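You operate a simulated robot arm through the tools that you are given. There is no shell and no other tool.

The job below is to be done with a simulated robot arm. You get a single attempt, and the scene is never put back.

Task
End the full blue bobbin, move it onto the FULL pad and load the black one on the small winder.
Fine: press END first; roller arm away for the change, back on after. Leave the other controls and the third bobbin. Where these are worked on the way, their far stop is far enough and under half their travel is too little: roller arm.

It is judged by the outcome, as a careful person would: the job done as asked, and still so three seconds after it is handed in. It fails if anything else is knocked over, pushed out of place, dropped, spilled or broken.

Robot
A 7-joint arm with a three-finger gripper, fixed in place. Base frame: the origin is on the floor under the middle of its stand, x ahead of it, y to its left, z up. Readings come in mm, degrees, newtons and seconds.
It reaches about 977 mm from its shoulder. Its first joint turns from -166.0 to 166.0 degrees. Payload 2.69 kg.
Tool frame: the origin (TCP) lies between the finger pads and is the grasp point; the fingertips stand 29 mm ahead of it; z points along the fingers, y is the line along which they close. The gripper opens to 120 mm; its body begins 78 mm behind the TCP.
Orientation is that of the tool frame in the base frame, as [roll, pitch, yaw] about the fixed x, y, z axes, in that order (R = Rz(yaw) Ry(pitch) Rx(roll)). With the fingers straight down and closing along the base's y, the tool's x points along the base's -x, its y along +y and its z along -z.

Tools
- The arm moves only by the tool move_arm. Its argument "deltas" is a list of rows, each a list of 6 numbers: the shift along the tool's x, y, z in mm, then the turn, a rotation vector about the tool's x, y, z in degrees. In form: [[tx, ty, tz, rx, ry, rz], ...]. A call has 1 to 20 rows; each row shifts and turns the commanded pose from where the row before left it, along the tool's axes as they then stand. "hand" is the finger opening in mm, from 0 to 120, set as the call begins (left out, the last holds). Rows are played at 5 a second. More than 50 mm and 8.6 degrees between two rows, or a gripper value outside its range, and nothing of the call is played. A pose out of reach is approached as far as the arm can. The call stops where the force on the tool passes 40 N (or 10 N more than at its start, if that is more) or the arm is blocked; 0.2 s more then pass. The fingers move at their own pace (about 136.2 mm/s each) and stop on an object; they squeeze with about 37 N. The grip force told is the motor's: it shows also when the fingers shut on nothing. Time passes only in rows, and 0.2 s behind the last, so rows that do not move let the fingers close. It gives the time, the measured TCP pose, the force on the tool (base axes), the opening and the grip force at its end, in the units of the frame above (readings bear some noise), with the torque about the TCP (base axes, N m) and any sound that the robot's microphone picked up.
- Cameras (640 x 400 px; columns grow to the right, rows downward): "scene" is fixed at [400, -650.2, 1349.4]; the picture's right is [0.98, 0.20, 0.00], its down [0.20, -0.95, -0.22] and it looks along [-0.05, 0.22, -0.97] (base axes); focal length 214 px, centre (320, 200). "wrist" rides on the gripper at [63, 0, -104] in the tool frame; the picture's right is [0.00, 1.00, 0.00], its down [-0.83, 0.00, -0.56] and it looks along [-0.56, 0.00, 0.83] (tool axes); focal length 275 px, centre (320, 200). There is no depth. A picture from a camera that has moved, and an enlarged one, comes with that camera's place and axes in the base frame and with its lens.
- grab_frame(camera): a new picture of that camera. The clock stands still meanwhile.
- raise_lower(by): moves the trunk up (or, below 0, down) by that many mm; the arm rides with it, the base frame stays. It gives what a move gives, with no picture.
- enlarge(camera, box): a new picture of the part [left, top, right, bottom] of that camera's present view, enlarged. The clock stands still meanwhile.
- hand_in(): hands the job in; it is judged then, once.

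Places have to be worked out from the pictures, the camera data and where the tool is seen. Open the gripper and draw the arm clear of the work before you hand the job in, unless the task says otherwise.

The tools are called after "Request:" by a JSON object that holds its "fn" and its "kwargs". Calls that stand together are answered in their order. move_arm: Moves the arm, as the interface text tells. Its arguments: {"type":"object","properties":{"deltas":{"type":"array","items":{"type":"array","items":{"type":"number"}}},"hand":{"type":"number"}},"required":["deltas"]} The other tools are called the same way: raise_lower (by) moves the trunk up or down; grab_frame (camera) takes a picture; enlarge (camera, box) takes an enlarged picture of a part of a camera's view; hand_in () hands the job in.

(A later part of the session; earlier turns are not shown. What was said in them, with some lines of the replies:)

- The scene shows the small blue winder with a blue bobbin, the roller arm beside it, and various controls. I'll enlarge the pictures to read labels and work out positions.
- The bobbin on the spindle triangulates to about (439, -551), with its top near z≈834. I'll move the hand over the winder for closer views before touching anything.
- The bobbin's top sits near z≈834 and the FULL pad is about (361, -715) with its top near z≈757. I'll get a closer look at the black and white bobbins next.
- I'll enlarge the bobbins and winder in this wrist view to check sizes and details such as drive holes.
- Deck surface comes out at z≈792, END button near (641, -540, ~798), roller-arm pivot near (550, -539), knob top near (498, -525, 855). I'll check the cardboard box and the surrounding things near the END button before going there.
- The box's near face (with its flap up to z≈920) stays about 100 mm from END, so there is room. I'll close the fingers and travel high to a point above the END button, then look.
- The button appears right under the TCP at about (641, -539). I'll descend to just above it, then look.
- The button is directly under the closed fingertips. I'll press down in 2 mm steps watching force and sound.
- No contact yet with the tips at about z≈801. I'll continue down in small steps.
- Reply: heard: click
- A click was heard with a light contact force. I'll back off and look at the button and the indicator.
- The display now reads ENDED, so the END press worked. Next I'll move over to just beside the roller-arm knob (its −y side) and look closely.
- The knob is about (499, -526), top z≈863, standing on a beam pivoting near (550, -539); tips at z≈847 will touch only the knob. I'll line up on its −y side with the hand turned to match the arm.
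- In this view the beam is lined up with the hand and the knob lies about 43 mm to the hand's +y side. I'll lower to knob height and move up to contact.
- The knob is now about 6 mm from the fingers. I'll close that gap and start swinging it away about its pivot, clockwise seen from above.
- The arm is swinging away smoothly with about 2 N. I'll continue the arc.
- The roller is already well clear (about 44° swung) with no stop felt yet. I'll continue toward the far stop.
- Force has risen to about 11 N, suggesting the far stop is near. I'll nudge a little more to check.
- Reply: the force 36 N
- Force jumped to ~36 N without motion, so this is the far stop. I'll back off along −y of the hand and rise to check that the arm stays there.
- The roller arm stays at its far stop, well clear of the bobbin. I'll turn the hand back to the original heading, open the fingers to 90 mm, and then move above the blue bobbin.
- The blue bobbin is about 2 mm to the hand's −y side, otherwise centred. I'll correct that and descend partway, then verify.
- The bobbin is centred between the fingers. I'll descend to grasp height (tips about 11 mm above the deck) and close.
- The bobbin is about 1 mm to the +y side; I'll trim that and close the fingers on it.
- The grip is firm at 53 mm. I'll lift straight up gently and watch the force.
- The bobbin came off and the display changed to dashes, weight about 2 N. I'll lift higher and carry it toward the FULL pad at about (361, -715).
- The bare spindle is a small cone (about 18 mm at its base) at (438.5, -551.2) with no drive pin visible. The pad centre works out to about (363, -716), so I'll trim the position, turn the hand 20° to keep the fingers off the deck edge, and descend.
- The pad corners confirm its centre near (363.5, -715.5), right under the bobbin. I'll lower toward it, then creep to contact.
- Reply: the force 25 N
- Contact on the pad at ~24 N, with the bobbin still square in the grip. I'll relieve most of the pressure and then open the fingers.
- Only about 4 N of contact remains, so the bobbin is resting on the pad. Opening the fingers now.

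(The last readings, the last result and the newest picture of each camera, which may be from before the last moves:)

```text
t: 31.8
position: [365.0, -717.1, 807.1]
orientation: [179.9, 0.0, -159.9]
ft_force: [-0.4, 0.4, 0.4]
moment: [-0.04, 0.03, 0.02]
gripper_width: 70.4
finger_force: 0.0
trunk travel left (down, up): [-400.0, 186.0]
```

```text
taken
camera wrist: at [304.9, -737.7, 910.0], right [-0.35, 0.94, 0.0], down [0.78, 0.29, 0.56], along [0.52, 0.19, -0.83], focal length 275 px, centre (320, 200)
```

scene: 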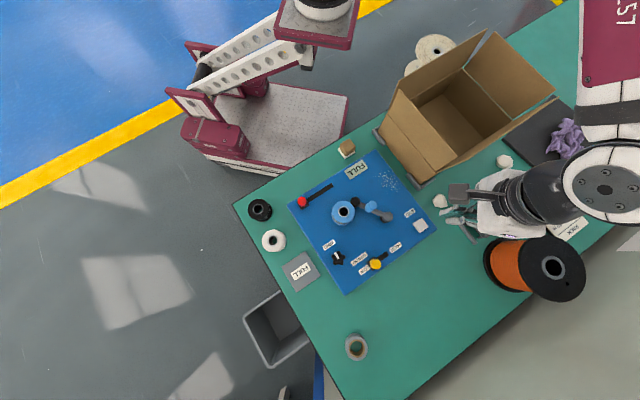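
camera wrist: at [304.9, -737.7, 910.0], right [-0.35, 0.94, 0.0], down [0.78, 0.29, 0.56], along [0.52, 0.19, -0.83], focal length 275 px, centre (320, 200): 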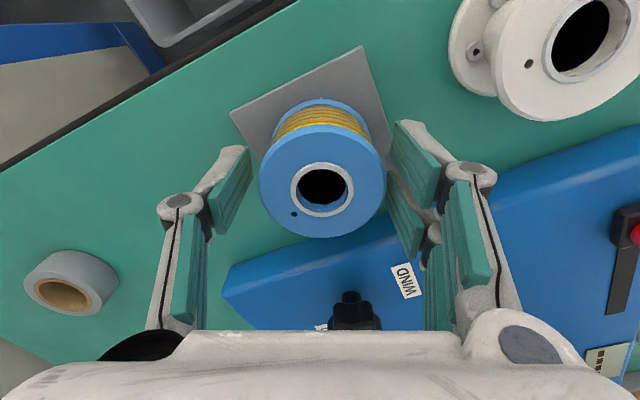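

The bobbin sits on the pad and the fingers are free of it. I'll rise straight up and check.

Request:
{"fn": "move_arm", "kwargs": {"deltas": [[0, 0, -10, 0, 0, 0], [0, 0, -20, 0, 0, 0], [0, 0, -30, 0, 0, 0], [0, 0, -40, 0, 0, 0], [0, 0, -40, 0, 0, 0]]}}

Request:
{"fn": "grab_frame", "kwargs": {"camera": "wrist"}}

```text
t: 33.0
position: [363.9, -714.9, 947.0]
orientation: [179.9, 0.0, -159.9]
ft_force: [-0.5, -0.4, 0.1]
moment: [-0.01, 0.01, -0.02]
gripper_width: 70.1
finger_force: 0.1
trunk travel left (down, up): [-400.0, 186.0]
```

```text
taken
camera wrist: at [304.9, -737.2, 1049.5], right [-0.35, 0.94, 0.0], down [0.78, 0.29, 0.56], along [0.52, 0.19, -0.83], focal length 275 px, centre (320, 200)
```

wrist: 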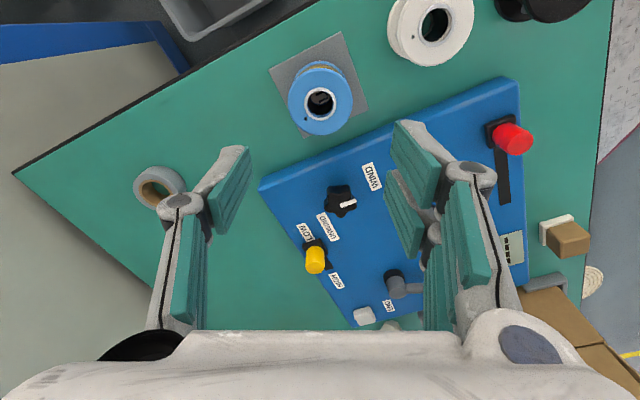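

The blue bobbin stands centred on the FULL pad. Revised heights put the black bobbin at about (223, -582) with its top near z≈805; I'll turn the hand back and move above it.

Request:
{"fn": "move_arm", "kwargs": {"deltas": [[0, 0, 0, 0, 0, 6.7], [0, 0, 0, 0, 0, 6.7], [0, 0, 0, 0, 0, 6.6], [28, 26.6, 0, 0, 0, 0], [28, 26.6, 0, 0, 0, 0], [28, 26.6, 0, 0, 0, 0], [28, 26.6, 0, 0, 0, 0], [28, 26.6, 0, 0, 0, 0]], "hand": 90}}

Request:
{"fn": "grab_frame", "kwargs": {"camera": "wrist"}}

Request:
{"fn": "enlarge", "kwargs": {"camera": "wrist", "box": [220, 40, 420, 180]}}

Request:
{"fn": "grab_frame", "kwargs": {"camera": "scene"}}

```text
t: 34.8
position: [224.5, -582.9, 946.6]
orientation: [179.9, 0.0, -179.9]
ft_force: [0.3, 0.5, 0.0]
moment: [-0.02, 0.05, -0.01]
gripper_width: 89.9
finger_force: 0.0
trunk travel left (down, up): [-400.0, 186.0]
```

```text
taken
camera wrist: at [161.1, -583.3, 1050.2], right [-0.01, 1.0, 0.0], down [0.83, 0.0, 0.56], along [0.56, 0.0, -0.83], focal length 275 px, centre (320, 200)
```

wrist: 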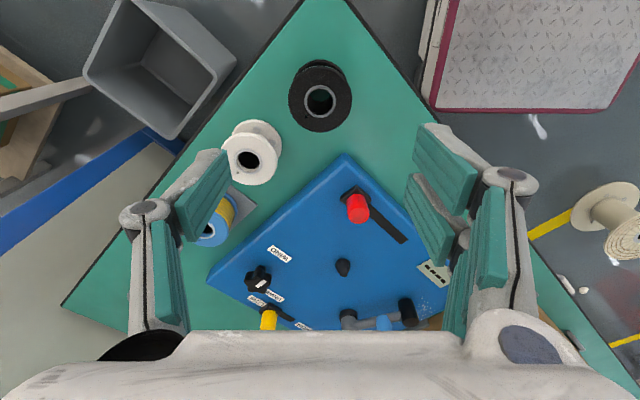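

```text
2.86 times, centred on (320, 110) of wrist
camera zoom: at [161.1, -583.3, 1050.2], right [-0.01, 1.0, 0.0], down [0.83, 0.0, 0.56], along [0.56, 0.0, -0.83], focal length 786 px, centre (320, 457)
```

zoom: 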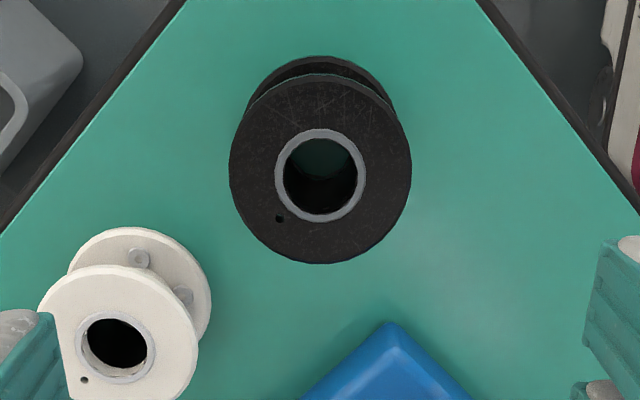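

```text
taken
```

scene: 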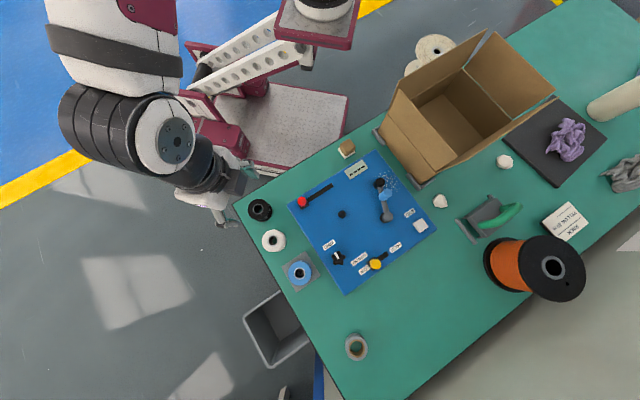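

The black bobbin is centred below the hand, its marker hole facing the same way as the blue one's was. I'll descend partway and re-check centring.

Request:
{"fn": "move_arm", "kwargs": {"deltas": [[0, 0, 25, 0, 0, 0], [0, 0, 25, 0, 0, 0], [0, 0, 25, 0, 0, 0], [0, 0, 25, 0, 0, 0]]}}

Request:
{"fn": "grab_frame", "kwargs": {"camera": "wrist"}}

```text
t: 35.8
position: [223.2, -584.2, 846.2]
orientation: [180.0, 0.0, -179.8]
ft_force: [0.2, 0.5, 0.1]
moment: [-0.03, 0.01, 0.02]
gripper_width: 89.8
finger_force: 0.1
trunk travel left (down, up): [-400.0, 186.0]
```

```text
taken
camera wrist: at [161.3, -584.0, 949.8], right [-0.01, 1.0, 0.0], down [0.83, 0.01, 0.56], along [0.56, 0.0, -0.83], focal length 275 px, centre (320, 200)
```

wrist: 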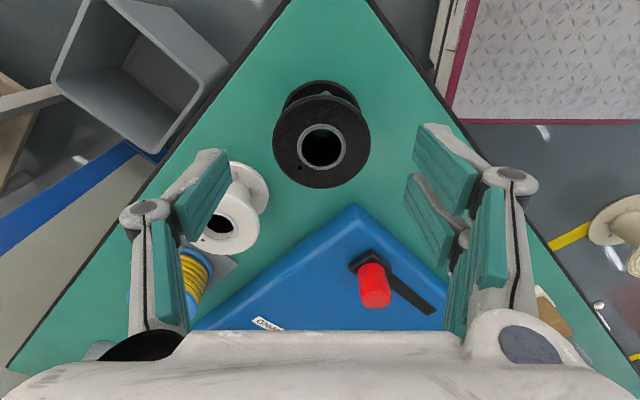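

It's within a millimetre of centre, and the white bobbin is about 20 mm clear of the nearest finger. I'll trim, lower to grasp height and close.

Request:
{"fn": "move_arm", "kwargs": {"deltas": [[0.8, 0.8, 14, 0, 0, 0], [0, 0, 14, 0, 0, 0], [0, 0, 13, 0, 0, 0], [0, 0, 0, 0, 0, 0]]}}

Request:
{"fn": "grab_frame", "kwargs": {"camera": "wrist"}}

```text
t: 36.8
position: [223.5, -583.1, 805.7]
orientation: [-179.9, -0.1, 180.0]
ft_force: [0.0, 0.9, -0.2]
moment: [0.02, -0.01, -0.03]
gripper_width: 89.8
finger_force: 0.1
trunk travel left (down, up): [-400.0, 186.0]
```

```text
taken
camera wrist: at [160.3, -582.7, 908.3], right [-0.01, 1.0, 0.0], down [0.83, 0.0, 0.56], along [0.56, 0.0, -0.83], focal length 275 px, centre (320, 200)
```

wrist: 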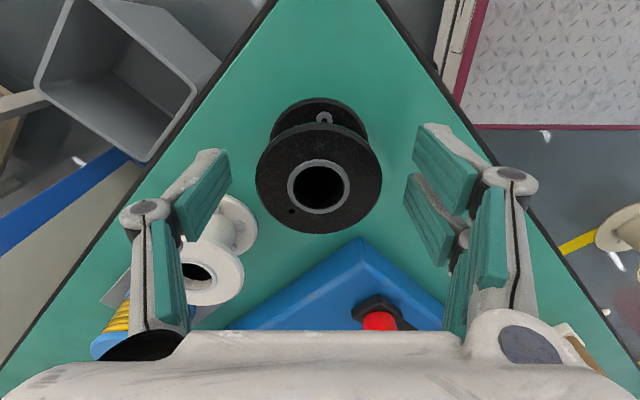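

The bobbin's hole is centred at the TCP exactly as the blue one was. Closing the fingers.

Request:
{"fn": "move_arm", "kwargs": {"deltas": [[0, 0, 0, 0, 0, 0], [0, 0, 0, 0, 0, 0], [0, 0, 0, 0, 0, 0], [0, 0, 0, 0, 0, 0]], "hand": 45}}

Request:
{"fn": "grab_frame", "kwargs": {"camera": "wrist"}}

```text
t: 37.8
position: [222.1, -582.5, 805.5]
orientation: [-180.0, 0.0, -180.0]
ft_force: [-0.3, 0.3, 3.7]
moment: [0.1, 0.0, -0.04]
gripper_width: 53.2
finger_force: 36.7
trunk travel left (down, up): [-400.0, 186.0]
```

```text
taken
camera wrist: at [160.3, -582.7, 908.7], right [-0.01, 1.0, 0.0], down [0.83, 0.0, 0.56], along [0.56, 0.0, -0.83], focal length 275 px, centre (320, 200)
```

wrist: 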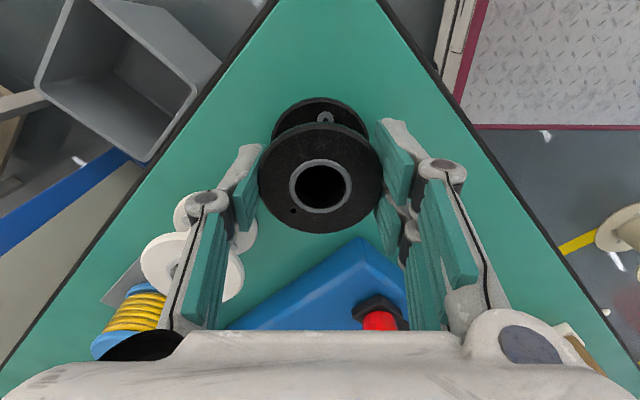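

Same 53 mm grip as before. I'll lift it clear and carry it over to above the spindle.

Request:
{"fn": "move_arm", "kwargs": {"deltas": [[0, 0, -10, 0, 0, 0], [0, 0, -25, 0, 0, 0], [0, 0, -25, 0, 0, 0], [0, 0, -25, 0, 0, 0], [0, 0, -25, 0, 0, 0], [-36, 5.2, 0, 0, 0, 0], [-36, 5.2, 0, 0, 0, 0], [-36, 5.2, 0, 0, 0, 0], [-36, 5.2, 0, 0, 0, 0], [-36, 5.2, 0, 0, 0, 0], [-36, 5.2, 0, 0, 0, 0]]}}

Request:
{"fn": "grab_frame", "kwargs": {"camera": "wrist"}}

Request:
{"fn": "enlarge", "kwargs": {"camera": "wrist", "box": [250, 120, 390, 220]}}

Request:
{"fn": "enlarge", "kwargs": {"camera": "scene", "box": [230, 150, 450, 310]}}

```text
t: 40.2
position: [438.8, -551.9, 915.6]
orientation: [180.0, 0.1, 179.9]
ft_force: [-1.0, -1.1, 0.0]
moment: [0.0, -0.07, -0.02]
gripper_width: 52.7
finger_force: 37.1
trunk travel left (down, up): [-400.0, 186.0]
```

```text
taken
camera wrist: at [375.8, -551.6, 1018.8], right [0.0, 1.0, 0.0], down [0.83, 0.0, 0.56], along [0.56, 0.0, -0.83], focal length 275 px, centre (320, 200)
```

wrist: 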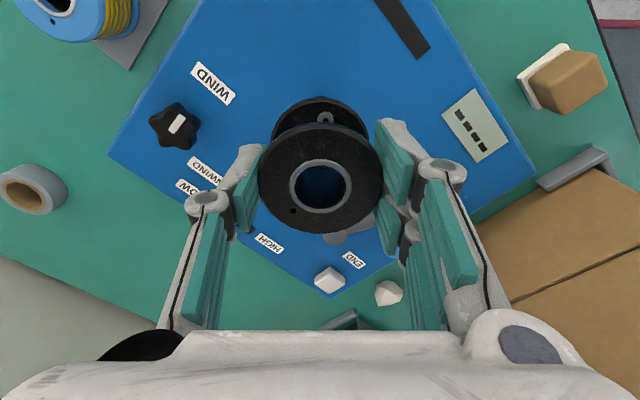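

```text
4.00 times, centred on (320, 170) of wrist
camera zoom: at [375.8, -551.6, 1018.8], right [0.0, 1.0, 0.0], down [0.83, 0.0, 0.56], along [0.56, 0.0, -0.83], focal length 1101 px, centre (320, 320)
```

zoom: 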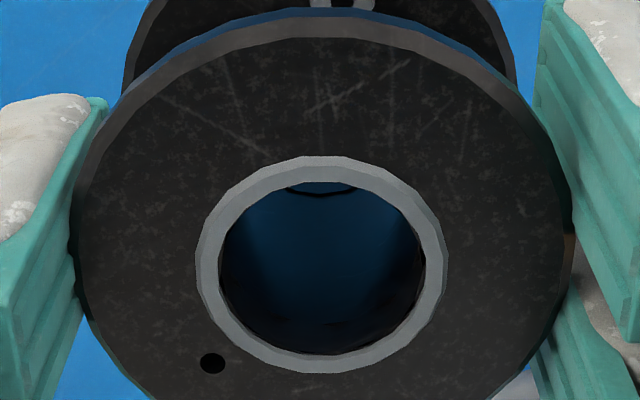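

```text
2.50 times, centred on (340, 230) of scene
camera zoom: at [400.0, -650.2, 1349.4], right [0.98, 0.2, 0.0], down [0.2, -0.95, -0.22], along [-0.05, 0.22, -0.97], focal length 536 px, centre (270, 125)
```

zoom: 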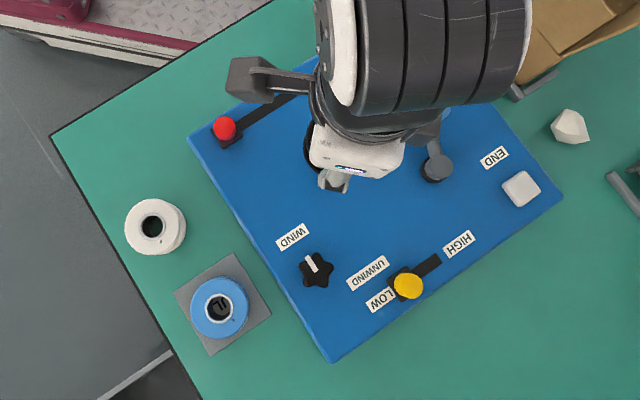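

The black bobbin is above the spindle; the target TCP is about (439.2, -551.3). I'll trim and descend to just above the spindle tip.

Request:
{"fn": "move_arm", "kwargs": {"deltas": [[-0.4, 0.4, 20, 0, 0, 0], [0, 0, 20, 0, 0, 0], [0, 0, 15, 0, 0, 0], [0, 0, 0, 0, 0, 0]]}}

Request:
{"fn": "enlarge", "kwargs": {"camera": "wrist", "box": [250, 120, 390, 220]}}

Request:
{"fn": "enlarge", "kwargs": {"camera": "scene", "box": [300, 160, 400, 240]}}

```text
t: 41.2
position: [439.0, -550.8, 861.7]
orientation: [-179.9, 0.0, -180.0]
ft_force: [-0.1, 0.8, -0.1]
moment: [-0.03, 0.01, 0.01]
gripper_width: 52.9
finger_force: 36.9
trunk travel left (down, up): [-400.0, 186.0]
```

```text
4.00 times, centred on (320, 170) of wrist
camera zoom: at [376.2, -551.0, 964.1], right [-0.01, 1.0, 0.0], down [0.83, 0.0, 0.56], along [0.56, 0.0, -0.83], focal length 1101 px, centre (320, 320)
```

zoom: 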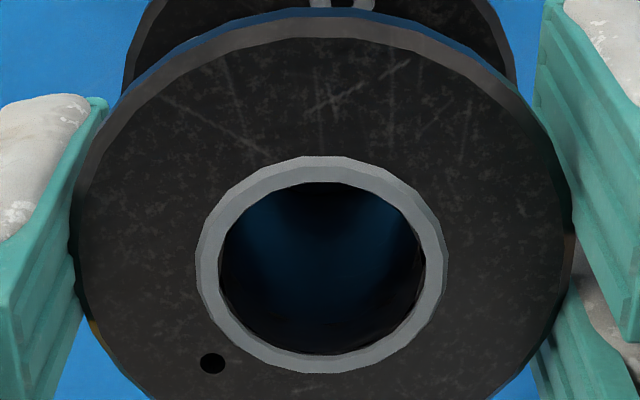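

```text
5.00 times, centred on (350, 200) of scene
camera zoom: at [400.0, -650.2, 1349.4], right [0.98, 0.2, 0.0], down [0.2, -0.95, -0.22], along [-0.05, 0.22, -0.97], focal length 1072 px, centre (170, 200)
```

zoom: 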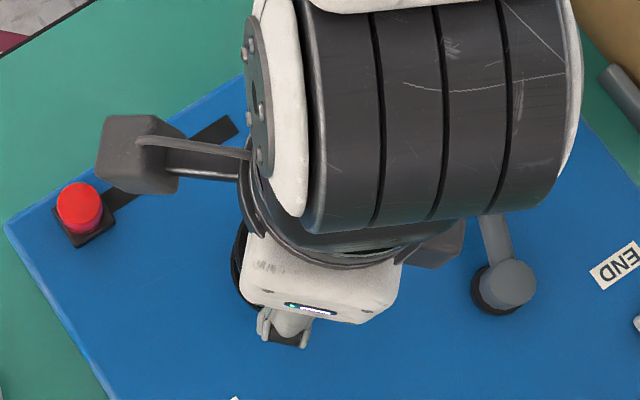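

Centred as well as the readings allow, and the bobbin's underside is about 13 mm above the spindle tip. I'll lower gently onto it in small steps.

Request:
{"fn": "move_arm", "kwargs": {"deltas": [[0, 0, 4, 0, 0, 0], [0, 0, 4, 0, 0, 0], [0, 0, 4, 0, 0, 0], [0, 0, 3, 0, 0, 0], [0, 0, 3, 0, 0, 0]]}}

```text
t: 42.4
position: [440.5, -551.4, 842.4]
orientation: [-180.0, 0.0, -180.0]
ft_force: [-0.7, -0.7, -0.6]
moment: [0.0, 0.0, -0.02]
gripper_width: 53.1
finger_force: 37.0
trunk travel left (down, up): [-400.0, 186.0]
```

The cone has entered the hole with no side force (z 842). I'll go on down to the seat in 2 mm steps.

Request:
{"fn": "move_arm", "kwargs": {"deltas": [[0, 0, 2, 0, 0, 0], [0, 0, 2, 0, 0, 0], [0, 0, 2, 0, 0, 0], [0, 0, 1.5, 0, 0, 0]]}}

Request:
{"fn": "grab_frame", "kwargs": {"camera": "wrist"}}

```text
t: 43.4
position: [439.4, -551.2, 836.7]
orientation: [-179.9, 0.0, -179.9]
ft_force: [-0.5, -0.4, -0.3]
moment: [-0.03, -0.05, -0.01]
gripper_width: 53.1
finger_force: 37.1
trunk travel left (down, up): [-400.0, 186.0]
```

```text
taken
camera wrist: at [376.4, -550.7, 939.0], right [-0.01, 1.0, 0.0], down [0.83, 0.0, 0.56], along [0.56, 0.0, -0.83], focal length 275 px, centre (320, 200)
```

wrist: 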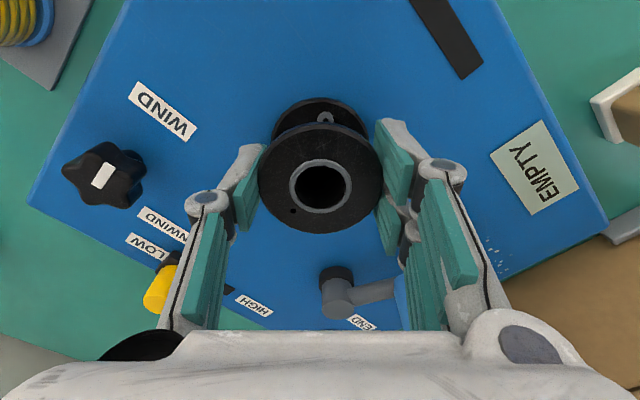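

The display now says EMPTY, so the winder senses the bobbin. No seat force yet, so I'll creep down until it touches.

Request:
{"fn": "move_arm", "kwargs": {"deltas": [[0, 0, 1, 0, 0, 0], [0, 0, 1, 0, 0, 0], [0, 0, 1, 0, 0, 0], [0, 0, 1, 0, 0, 0]]}}

```text
t: 44.4
position: [439.6, -549.5, 833.2]
orientation: [-179.8, 0.2, -179.9]
ft_force: [0.6, 5.4, 24.8]
moment: [0.1, -0.04, 0.03]
gripper_width: 53.1
finger_force: 36.8
trunk travel left (down, up): [-400.0, 186.0]
```

It's seated at z≈833, the same height as the blue one was. I'll relieve the pressure and release.

Request:
{"fn": "move_arm", "kwargs": {"deltas": [[0, 0, -1, 0, 0, 0], [0, 0, -1, 0, 0, 0], [0, 0, -0.5, 0, 0, 0]]}}

```text
t: 45.2
position: [438.4, -549.6, 832.7]
orientation: [179.8, 0.0, -179.9]
ft_force: [0.1, -4.0, -1.7]
moment: [-0.08, -0.01, -0.02]
gripper_width: 53.1
finger_force: 37.8
trunk travel left (down, up): [-400.0, 186.0]
```

Essentially unloaded now; I'll settle it half a millimetre and open the fingers to 80 mm.

Request:
{"fn": "move_arm", "kwargs": {"deltas": [[0, 0, 0.6, 0, 0, 0], [0, 0, 0, 0, 0, 0]]}}

Request:
{"fn": "move_arm", "kwargs": {"deltas": [[0, 0, 0, 0, 0, 0], [0, 0, 0, 0, 0, 0], [0, 0, 0, 0, 0, 0]], "hand": 80}}

Request:
{"fn": "grab_frame", "kwargs": {"camera": "wrist"}}

```text
t: 45.8
position: [439.3, -549.9, 833.1]
orientation: [179.9, -0.1, 179.9]
ft_force: [0.2, 0.1, -1.1]
moment: [-0.02, 0.04, 0.02]
gripper_width: 52.8
finger_force: 36.6
trunk travel left (down, up): [-400.0, 186.0]
```

```text
t: 46.6
position: [438.8, -550.3, 832.7]
orientation: [179.9, 0.0, 180.0]
ft_force: [-0.3, 0.5, -1.0]
moment: [-0.05, -0.03, 0.02]
gripper_width: 80.1
finger_force: 0.1
trunk travel left (down, up): [-400.0, 186.0]
```

```text
taken
camera wrist: at [376.5, -550.5, 936.7], right [-0.01, 1.0, 0.0], down [0.83, 0.0, 0.56], along [0.56, 0.0, -0.83], focal length 275 px, centre (320, 200)
```

wrist: 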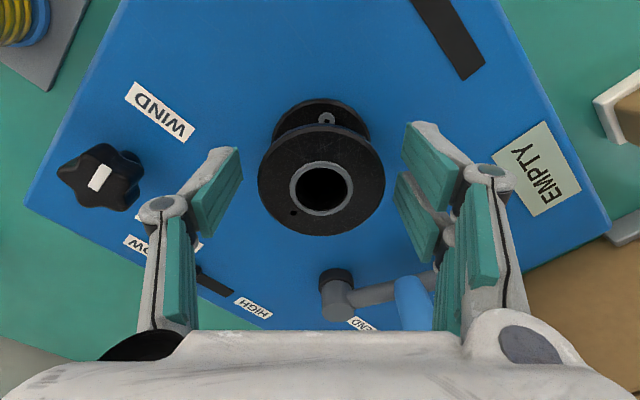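

The black bobbin sits on the spindle, released. I'll rise straight up and view the roller arm for its return.

Request:
{"fn": "move_arm", "kwargs": {"deltas": [[0, 0, -10, 0, 0, 0], [0, 0, -20, 0, 0, 0], [0, 0, -30, 0, 0, 0], [0, 0, -40, 0, 0, 0], [0, 0, -25, 0, 0, 0]]}}

Request:
{"fn": "grab_frame", "kwargs": {"camera": "wrist"}}

Request:
{"fn": "enlarge", "kwargs": {"camera": "wrist", "box": [240, 60, 440, 240]}}

```text
t: 47.8
position: [439.5, -551.3, 958.5]
orientation: [179.9, 0.0, 180.0]
ft_force: [0.1, 0.3, -0.6]
moment: [-0.02, 0.01, -0.03]
gripper_width: 80.1
finger_force: 0.1
trunk travel left (down, up): [-400.0, 186.0]
```

```text
taken
camera wrist: at [377.1, -551.2, 1061.6], right [-0.01, 1.0, 0.0], down [0.83, 0.0, 0.56], along [0.56, 0.0, -0.83], focal length 275 px, centre (320, 200)
```

wrist: 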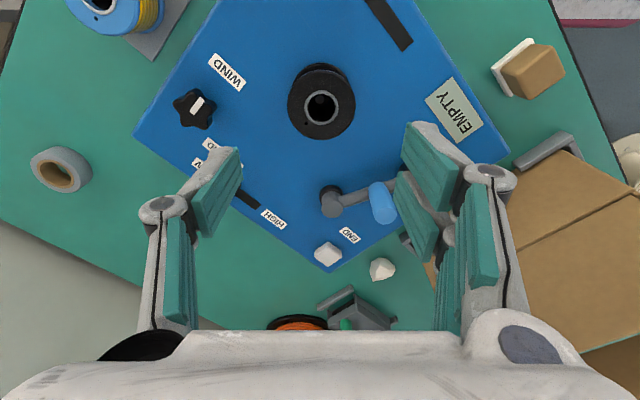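

```text
2.22 times, centred on (340, 150) of wrist
camera zoom: at [377.1, -551.2, 1061.6], right [-0.01, 1.0, 0.0], down [0.83, 0.0, 0.56], along [0.56, 0.0, -0.83], focal length 612 px, centre (276, 311)
```

zoom: 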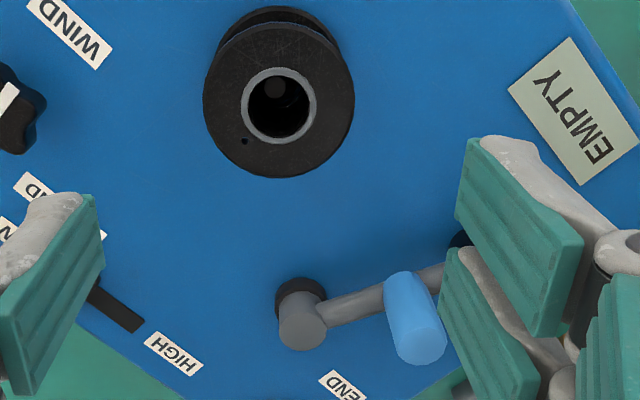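

The black bobbin is properly on the spindle. The roller arm now points about 116° with the knob near (527, -493); I'll move over it and turn the hand so its fingers can straddle the knob along the swing direction.

Request:
{"fn": "move_arm", "kwargs": {"deltas": [[-29.2, 19.4, 0, 0, 0, 0], [-29.2, 19.4, 0, 0, 0, 0], [-29.1, 19.4, 0, 0, 0, 0], [0, 0, 0, 0, 0, 8], [0, 0, 0, 0, 0, 8], [0, 0, 0, 0, 0, 8], [0, 0, 0, 0, 0, 8], [0, 0, 0, 0, 0, 8], [0, 0, 0, 0, 0, 8], [0, 0, 0, 0, 0, 8], [0, 0, 0, 0, 0, 8]], "hand": 60}}

Request:
{"fn": "grab_frame", "kwargs": {"camera": "wrist"}}

Request:
{"fn": "enlarge", "kwargs": {"camera": "wrist", "box": [240, 60, 420, 200]}}

```text
t: 50.2
position: [527.2, -492.1, 958.2]
orientation: [-179.9, 0.0, 115.9]
ft_force: [0.7, 0.0, -0.3]
moment: [0.0, 0.02, -0.01]
gripper_width: 59.9
finger_force: 0.0
trunk travel left (down, up): [-400.0, 186.0]
```

```text
taken
camera wrist: at [498.9, -435.5, 1061.5], right [0.9, 0.44, 0.0], down [0.37, -0.75, 0.56], along [0.24, -0.5, -0.83], focal length 275 px, centre (320, 200)
```

wrist: 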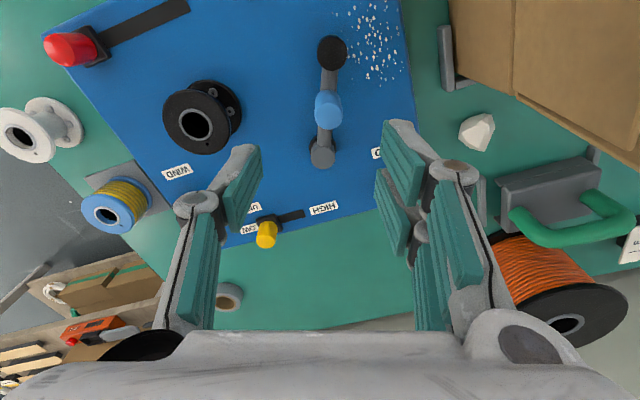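

```text
2.86 times, centred on (330, 130) of wrist
camera zoom: at [498.9, -435.5, 1061.5], right [0.9, 0.44, 0.0], down [0.37, -0.75, 0.56], along [0.24, -0.5, -0.83], focal length 786 px, centre (291, 400)
```

zoom: 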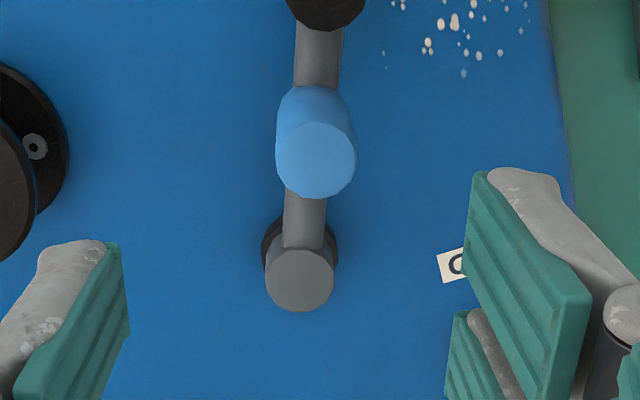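

The knob is offset about 6 mm to the hand's +y; I'll centre on it, lower the open fingers around it (tips well above the beam), and check.

Request:
{"fn": "move_arm", "kwargs": {"deltas": [[1.5, 6.4, 0, 0, 0, 0], [0, 0, 25, 0, 0, 0], [0, 0, 20, 0, 0, 0], [0, 0, 15, 0, 0, 0]]}}

Request:
{"fn": "grab_frame", "kwargs": {"camera": "wrist"}}

```text
t: 51.2
position: [531.9, -488.9, 898.3]
orientation: [-180.0, -0.1, 116.1]
ft_force: [0.2, 0.3, 1.8]
moment: [0.02, 0.01, 0.05]
gripper_width: 60.0
finger_force: 0.0
trunk travel left (down, up): [-400.0, 186.0]
```

```text
taken
camera wrist: at [503.8, -431.9, 1001.4], right [0.9, 0.44, 0.0], down [0.37, -0.75, 0.56], along [0.25, -0.5, -0.83], focal length 275 px, centre (320, 200)
```

wrist: 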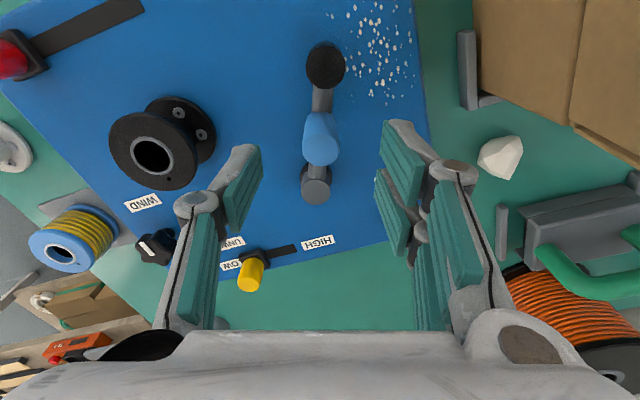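

The knob is centred between the fingers. I'll lower to knob height and narrow the fingers around it.

Request:
{"fn": "move_arm", "kwargs": {"deltas": [[0, 0, 11, 0, 0, 0], [0, 0, 10, 0, 0, 0]]}}

Request:
{"fn": "move_arm", "kwargs": {"deltas": [[0, 0, 0, 0, 0, 0], [0, 0, 0, 0, 0, 0]], "hand": 34}}

Request:
{"fn": "grab_frame", "kwargs": {"camera": "wrist"}}

```text
t: 51.8
position: [532.5, -487.8, 877.4]
orientation: [-180.0, 0.0, 116.1]
ft_force: [-0.8, 1.0, -0.7]
moment: [-0.02, -0.03, 0.0]
gripper_width: 60.0
finger_force: 0.2
trunk travel left (down, up): [-400.0, 186.0]
```

```text
t: 52.4
position: [531.2, -489.8, 877.3]
orientation: [-179.9, 0.0, 116.2]
ft_force: [0.0, -0.8, -1.1]
moment: [-0.04, -0.01, 0.0]
gripper_width: 34.0
finger_force: 0.1
trunk travel left (down, up): [-400.0, 186.0]
```

```text
taken
camera wrist: at [503.9, -431.7, 980.8], right [0.9, 0.44, 0.0], down [0.37, -0.75, 0.56], along [0.25, -0.5, -0.83], focal length 275 px, centre (320, 200)
```

wrist: 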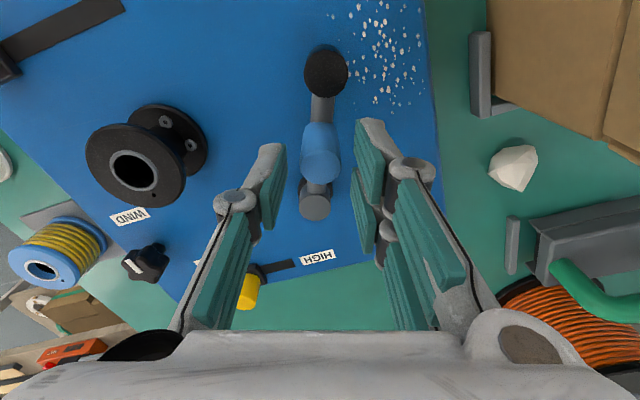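

The knob sits between the fingers with a few mm of slack. I'll swing the hand counter-clockwise about the pivot to bring the roller back.

Request:
{"fn": "move_arm", "kwargs": {"deltas": [[0.1, -3.4, 0, 0, 0, -4], [0.1, -3.4, 0, 0, 0, -4], [0.1, -3.4, 0, 0, 0, -4], [0.1, -3.4, 0, 0, 0, -4], [0.1, -3.4, 0, 0, 0, -4]]}}

Request:
{"fn": "grab_frame", "kwargs": {"camera": "wrist"}}

```text
t: 53.6
position: [518.2, -498.2, 878.9]
orientation: [179.9, 0.0, 136.2]
ft_force: [-0.4, 0.3, 0.4]
moment: [0.05, -0.04, -0.02]
gripper_width: 34.0
finger_force: 0.1
trunk travel left (down, up): [-400.0, 186.0]
```

```text
taken
camera wrist: at [471.9, -453.8, 980.7], right [0.69, 0.72, 0.0], down [0.6, -0.57, 0.56], along [0.4, -0.38, -0.83], focal length 275 px, centre (320, 200)
```

wrist: 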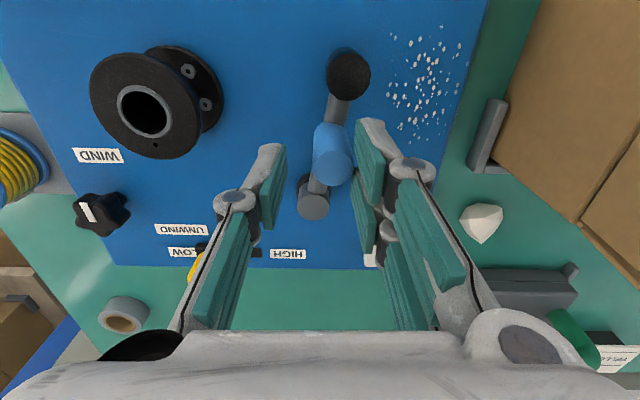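

The knob is now against the pushing fingers and the arm is following. I continue the arc.

Request:
{"fn": "move_arm", "kwargs": {"deltas": [[0.1, -3.5, 0, 0, 0, -4], [0.1, -3.5, 0, 0, 0, -4], [0.1, -3.5, 0, 0, 0, -4], [0.1, -3.5, 0, 0, 0, -4], [0.1, -3.5, 0, 0, 0, -4]]}}

Request:
{"fn": "grab_frame", "kwargs": {"camera": "wrist"}}

```text
t: 54.8
position: [507.3, -512.0, 876.9]
orientation: [179.9, -0.1, 156.2]
ft_force: [0.1, -0.2, 0.0]
moment: [0.0, -0.01, 0.04]
gripper_width: 33.9
finger_force: 0.1
trunk travel left (down, up): [-400.0, 186.0]
```

```text
taken
camera wrist: at [449.0, -486.1, 980.6], right [0.4, 0.92, 0.0], down [0.76, -0.33, 0.56], along [0.51, -0.22, -0.83], focal length 275 px, centre (320, 200)
```

wrist: 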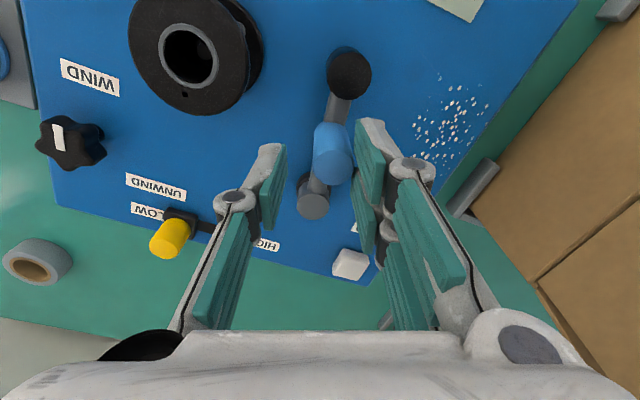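

About 20° remain. I'll continue with smaller steps toward contact with the bobbin.

Request:
{"fn": "move_arm", "kwargs": {"deltas": [[0.1, -2.6, 0, 0, 0, -3], [0.1, -2.6, 0, 0, 0, -3], [0.1, -2.6, 0, 0, 0, -3], [0.1, -2.6, 0, 0, 0, -3]]}}

Request:
{"fn": "grab_frame", "kwargs": {"camera": "wrist"}}

```text
t: 55.8
position: [503.0, -521.5, 877.4]
orientation: [-180.0, 0.0, 168.0]
ft_force: [0.3, 0.4, 0.2]
moment: [-0.01, 0.01, -0.01]
gripper_width: 34.6
finger_force: 0.0
trunk travel left (down, up): [-400.0, 186.0]
```

```text
taken
camera wrist: at [441.4, -508.1, 980.3], right [0.2, 0.98, 0.0], down [0.81, -0.17, 0.56], along [0.54, -0.11, -0.83], focal length 275 px, centre (320, 200)
```

wrist: 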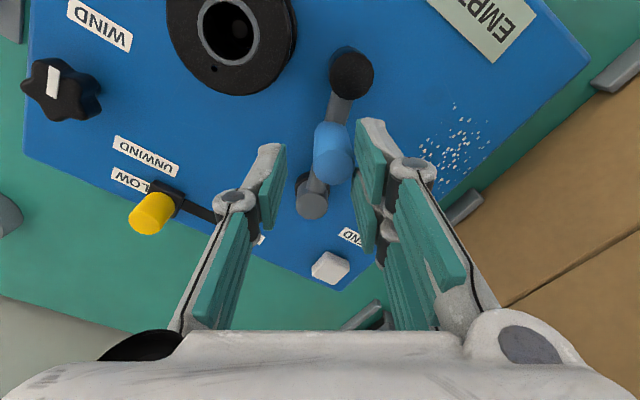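

The roller is still roughly 12 mm from the bobbin's flange. I'll continue with 2° steps.

Request:
{"fn": "move_arm", "kwargs": {"deltas": [[0.1, -1.75, 0, 0, 0, -2], [0.1, -1.75, 0, 0, 0, -2], [0.1, -1.75, 0, 0, 0, -2], [0.1, -1.75, 0, 0, 0, -2]]}}

Request:
{"fn": "grab_frame", "kwargs": {"camera": "wrist"}}

```text
t: 56.8
position: [501.7, -527.2, 877.2]
orientation: [-179.9, 0.0, 176.2]
ft_force: [0.0, 1.3, -0.7]
moment: [0.03, 0.03, 0.01]
gripper_width: 34.7
finger_force: 0.3
trunk travel left (down, up): [-400.0, 186.0]
```

```text
taken
camera wrist: at [438.6, -524.0, 980.4], right [0.06, 1.0, 0.0], down [0.83, -0.05, 0.56], along [0.55, -0.04, -0.83], focal length 275 px, centre (320, 200)
```

wrist: 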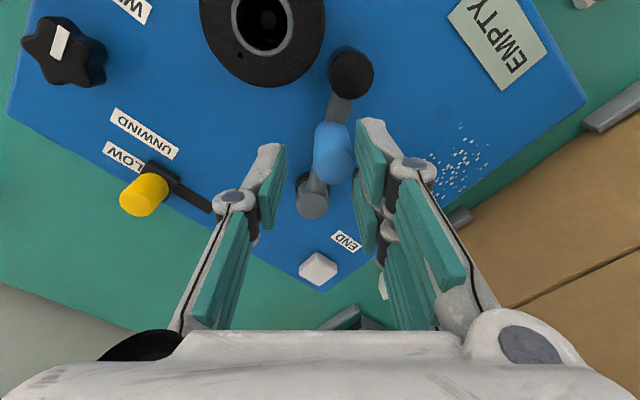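

The roller is nearly against the flange now. I'll creep on in 1° steps and watch for contact force.

Request:
{"fn": "move_arm", "kwargs": {"deltas": [[0.05, -0.9, 0, 0, 0, -1], [0.05, -0.9, 0, 0, 0, -1], [0.05, -0.9, 0, 0, 0, -1]]}}

Request:
{"fn": "enlarge", "kwargs": {"camera": "wrist", "box": [200, 0, 420, 180]}}

```text
t: 57.6
position: [500.8, -531.9, 876.9]
orientation: [180.0, -0.1, 179.1]
ft_force: [-0.9, 0.6, -0.7]
moment: [0.04, 0.0, 0.05]
gripper_width: 34.8
finger_force: 0.3
trunk travel left (down, up): [-400.0, 186.0]
```

```text
2.22 times, centred on (310, 90) of wrist
camera zoom: at [438.2, -529.5, 980.6], right [0.01, 1.0, 0.0], down [0.83, -0.01, 0.56], along [0.56, -0.01, -0.83], focal length 612 px, centre (342, 444)
```

zoom: 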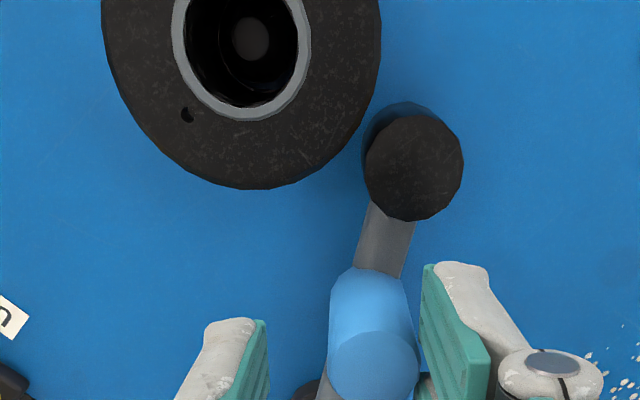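

Only about 3 mm of gap remains between roller and flange. Continuing gently.

Request:
{"fn": "move_arm", "kwargs": {"deltas": [[0, -0.9, 0, 0, 0, -1], [0, -0.9, 0, 0, 0, -1], [0, -0.9, 0, 0, 0, -1]]}}

Request:
{"fn": "enlarge", "kwargs": {"camera": "wrist", "box": [200, 0, 420, 180]}}

```text
t: 58.4
position: [501.3, -532.1, 877.1]
orientation: [179.9, 0.0, -177.9]
ft_force: [-1.3, 2.7, 0.6]
moment: [0.08, 0.04, 0.03]
gripper_width: 35.6
finger_force: 0.9
trunk travel left (down, up): [-400.0, 186.0]
```

```text
2.22 times, centred on (310, 90) of wrist
camera zoom: at [438.4, -535.3, 980.3], right [-0.04, 1.0, 0.0], down [0.83, 0.03, 0.56], along [0.56, 0.02, -0.83], focal length 612 px, centre (342, 444)
```

zoom: 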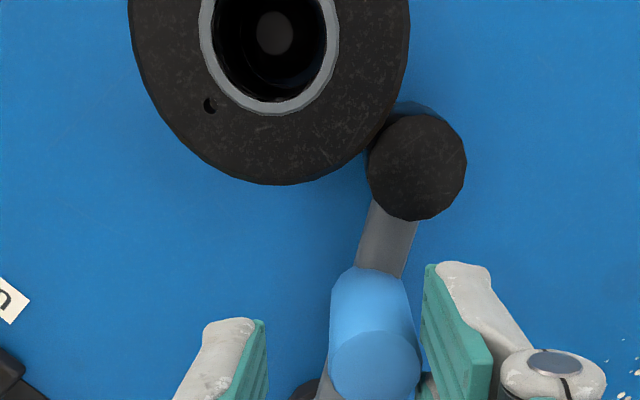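

The roller now looks to be touching the flange and force is beginning to rise. One more small nudge to confirm it is firmly on.

Request:
{"fn": "move_arm", "kwargs": {"deltas": [[0, -0.9, 0, 0, 0, -0.5], [0, -0.9, 0, 0, 0, -0.5]]}}

Request:
{"fn": "enlarge", "kwargs": {"camera": "wrist", "box": [200, 0, 420, 180]}}

```text
t: 59.0
position: [500.8, -534.2, 876.8]
orientation: [179.9, 0.0, -176.9]
ft_force: [-1.6, 6.2, -0.5]
moment: [0.12, 0.04, 0.0]
gripper_width: 37.8
finger_force: 3.0
trunk travel left (down, up): [-400.0, 186.0]
```

```text
2.22 times, centred on (310, 90) of wrist
camera zoom: at [438.5, -537.9, 980.4], right [-0.06, 1.0, 0.0], down [0.83, 0.05, 0.56], along [0.55, 0.03, -0.83], focal length 612 px, centre (342, 444)
```

zoom: 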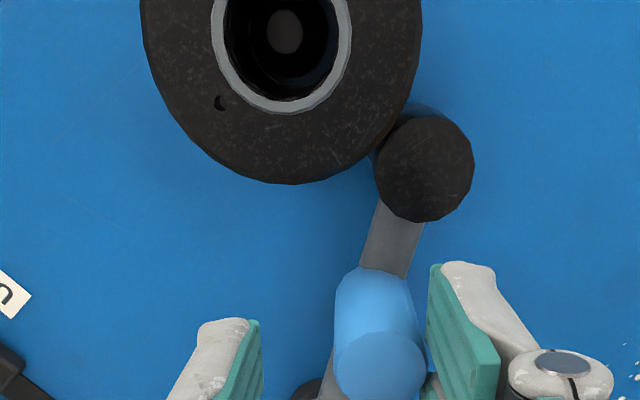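

Force is 6 N with no further motion, so the roller is on the bobbin. I'll back off slightly, open the fingers, and rise clear.

Request:
{"fn": "move_arm", "kwargs": {"deltas": [[0, 2, 0, 0, 0, 0], [0, 2, 0, 0, 0, 0]]}}

Request:
{"fn": "move_arm", "kwargs": {"deltas": [[0, 0, 0, 0, 0, 0], [0, 0, 0, 0, 0, 0]], "hand": 60}}

Request:
{"fn": "move_arm", "kwargs": {"deltas": [[0, 0, -10, 0, 0, 0], [0, 0, -20, 0, 0, 0], [0, 0, -30, 0, 0, 0], [0, 0, -30, 0, 0, 0]]}}

Request:
{"fn": "grab_frame", "kwargs": {"camera": "wrist"}}

```text
t: 59.6
position: [502.8, -531.2, 878.3]
orientation: [-179.9, 0.1, -177.1]
ft_force: [0.7, -0.2, 0.2]
moment: [-0.01, 0.03, -0.02]
gripper_width: 34.0
finger_force: 0.1
trunk travel left (down, up): [-400.0, 186.0]
```

```text
t: 60.2
position: [502.2, -531.9, 878.1]
orientation: [-180.0, 0.1, -177.0]
ft_force: [0.6, 0.1, 0.2]
moment: [0.0, -0.01, 0.03]
gripper_width: 60.1
finger_force: 0.3
trunk travel left (down, up): [-400.0, 186.0]
```

```text
t: 61.2
position: [502.0, -531.8, 966.0]
orientation: [179.9, 0.0, -176.9]
ft_force: [0.8, 0.1, -0.8]
moment: [0.02, -0.01, 0.02]
gripper_width: 60.1
finger_force: 0.0
trunk travel left (down, up): [-400.0, 186.0]
```

```text
taken
camera wrist: at [438.9, -535.2, 1069.7], right [-0.06, 1.0, 0.0], down [0.83, 0.05, 0.56], along [0.55, 0.03, -0.83], focal length 275 px, centre (320, 200)
```

wrist: 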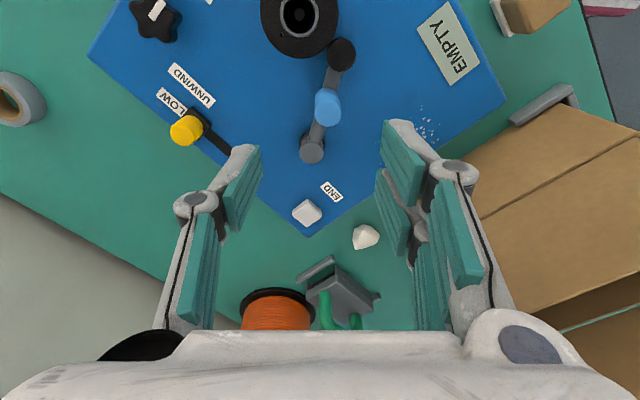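

The arm stays with its roller on the bobbin. I'll draw the robot back to the starting place and check the whole scene.

Request:
{"fn": "move_arm", "kwargs": {"deltas": [[0, 0, -35, 0, 0, 3], [0, 0, -35, 0, 0, 0], [0, 0, -35, 0, 0, 0], [37, 16, 0, 0, 0, 0], [37, 16, 0, 0, 0, 0], [37, 16, 0, 0, 0, 0], [37, 16, 0, 0, 0, 0], [36, 16, 0, 0, 0, 0], [40, 30, 0, 0, 0, 0], [40, 30, 0, 0, 0, 0]], "hand": 120}}

Request:
{"fn": "grab_frame", "kwargs": {"camera": "scene"}}

Request:
{"fn": "enlarge", "kwargs": {"camera": "scene", "box": [230, 130, 450, 300]}}

Request:
{"fn": "enlarge", "kwargs": {"camera": "scene", "box": [310, 170, 420, 250]}}

Request:
{"fn": "enlarge", "kwargs": {"camera": "scene", "box": [240, 220, 330, 295]}}

```text
t: 63.4
position: [238.0, -392.9, 1071.0]
orientation: [-180.0, 0.0, -179.9]
ft_force: [0.0, -0.3, 0.1]
moment: [0.0, 0.04, 0.02]
gripper_width: 120.2
finger_force: 0.0
trunk travel left (down, up): [-400.0, 186.0]
```

```text
taken
```

scene: 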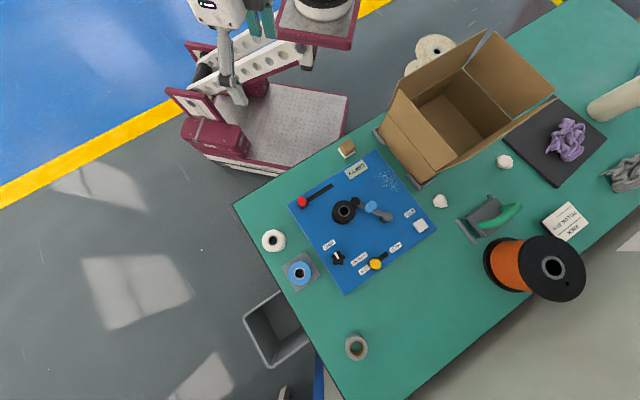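

```text
2.35 times, centred on (340, 215) of scene
camera zoom: at [400.0, -650.2, 1349.4], right [0.98, 0.2, 0.0], down [0.2, -0.95, -0.22], along [-0.05, 0.22, -0.97], focal length 505 px, centre (273, 165)
```

zoom: 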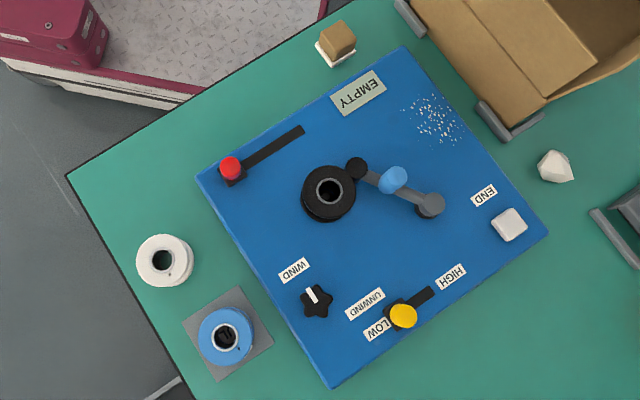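

```text
5.00 times, centred on (365, 210) of scene
camera zoom: at [400.0, -650.2, 1349.4], right [0.98, 0.2, 0.0], down [0.2, -0.95, -0.22], along [-0.05, 0.22, -0.97], focal length 1072 px, centre (95, 150)
```

zoom: 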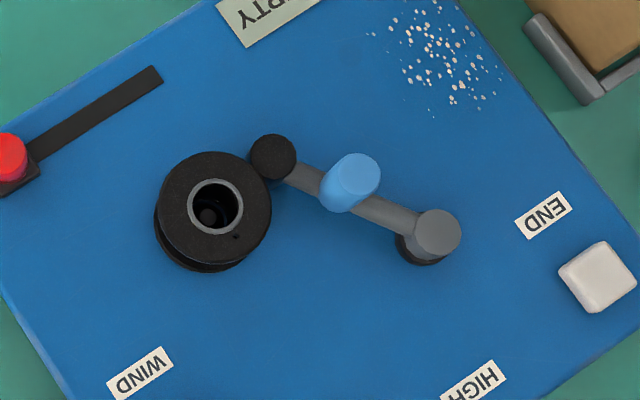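

```text
5.33 times, centred on (285, 258) of scene
camera zoom: at [400.0, -650.2, 1349.4], right [0.98, 0.2, 0.0], down [0.2, -0.95, -0.22], along [-0.05, 0.22, -0.97], focal length 1144 px, centre (507, -107)
```

zoom: 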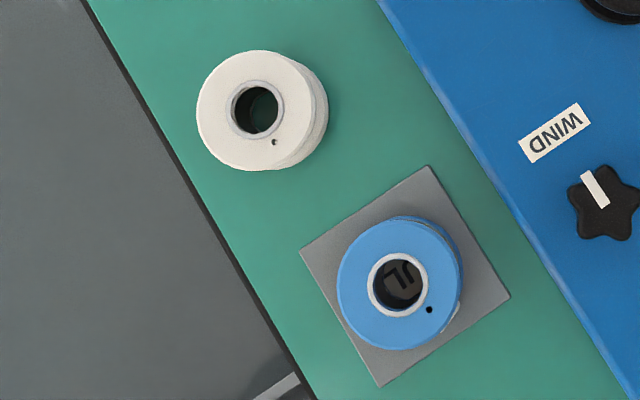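

The blue bobbin is on the FULL pad and the black one is seated on the spindle, with the display reading EMPTY. The roller is back where it was at the start. The other controls and the white bobbin look unmoved, and the arm is clear with the gripper open, so I'm handing in.

Request:
{"fn": "hand_in", "kwargs": {}}

```text
The job is handed in.
```

The bobbin change is finished and handed in. The hand-in gave no result back, so what follows is from my last pictures and readings:

- **END:** I pressed it first. It clicked and the display changed from FULL to ENDED.
- **Roller arm:** I swung it to its far stop for the change. Afterwards I brought it back until the roller pressed on the new bobbin, and it stayed there once I let go.
- **Blue bobbin:** It is standing centred on the FULL pad.
- **Black bobbin:** It is seated on the winder's spindle at the height the blue one was. The display now reads EMPTY.
- **Everything else:** The other controls and the white bobbin look unmoved, and nothing was knocked over. The gripper is open and the arm is clear of the work.
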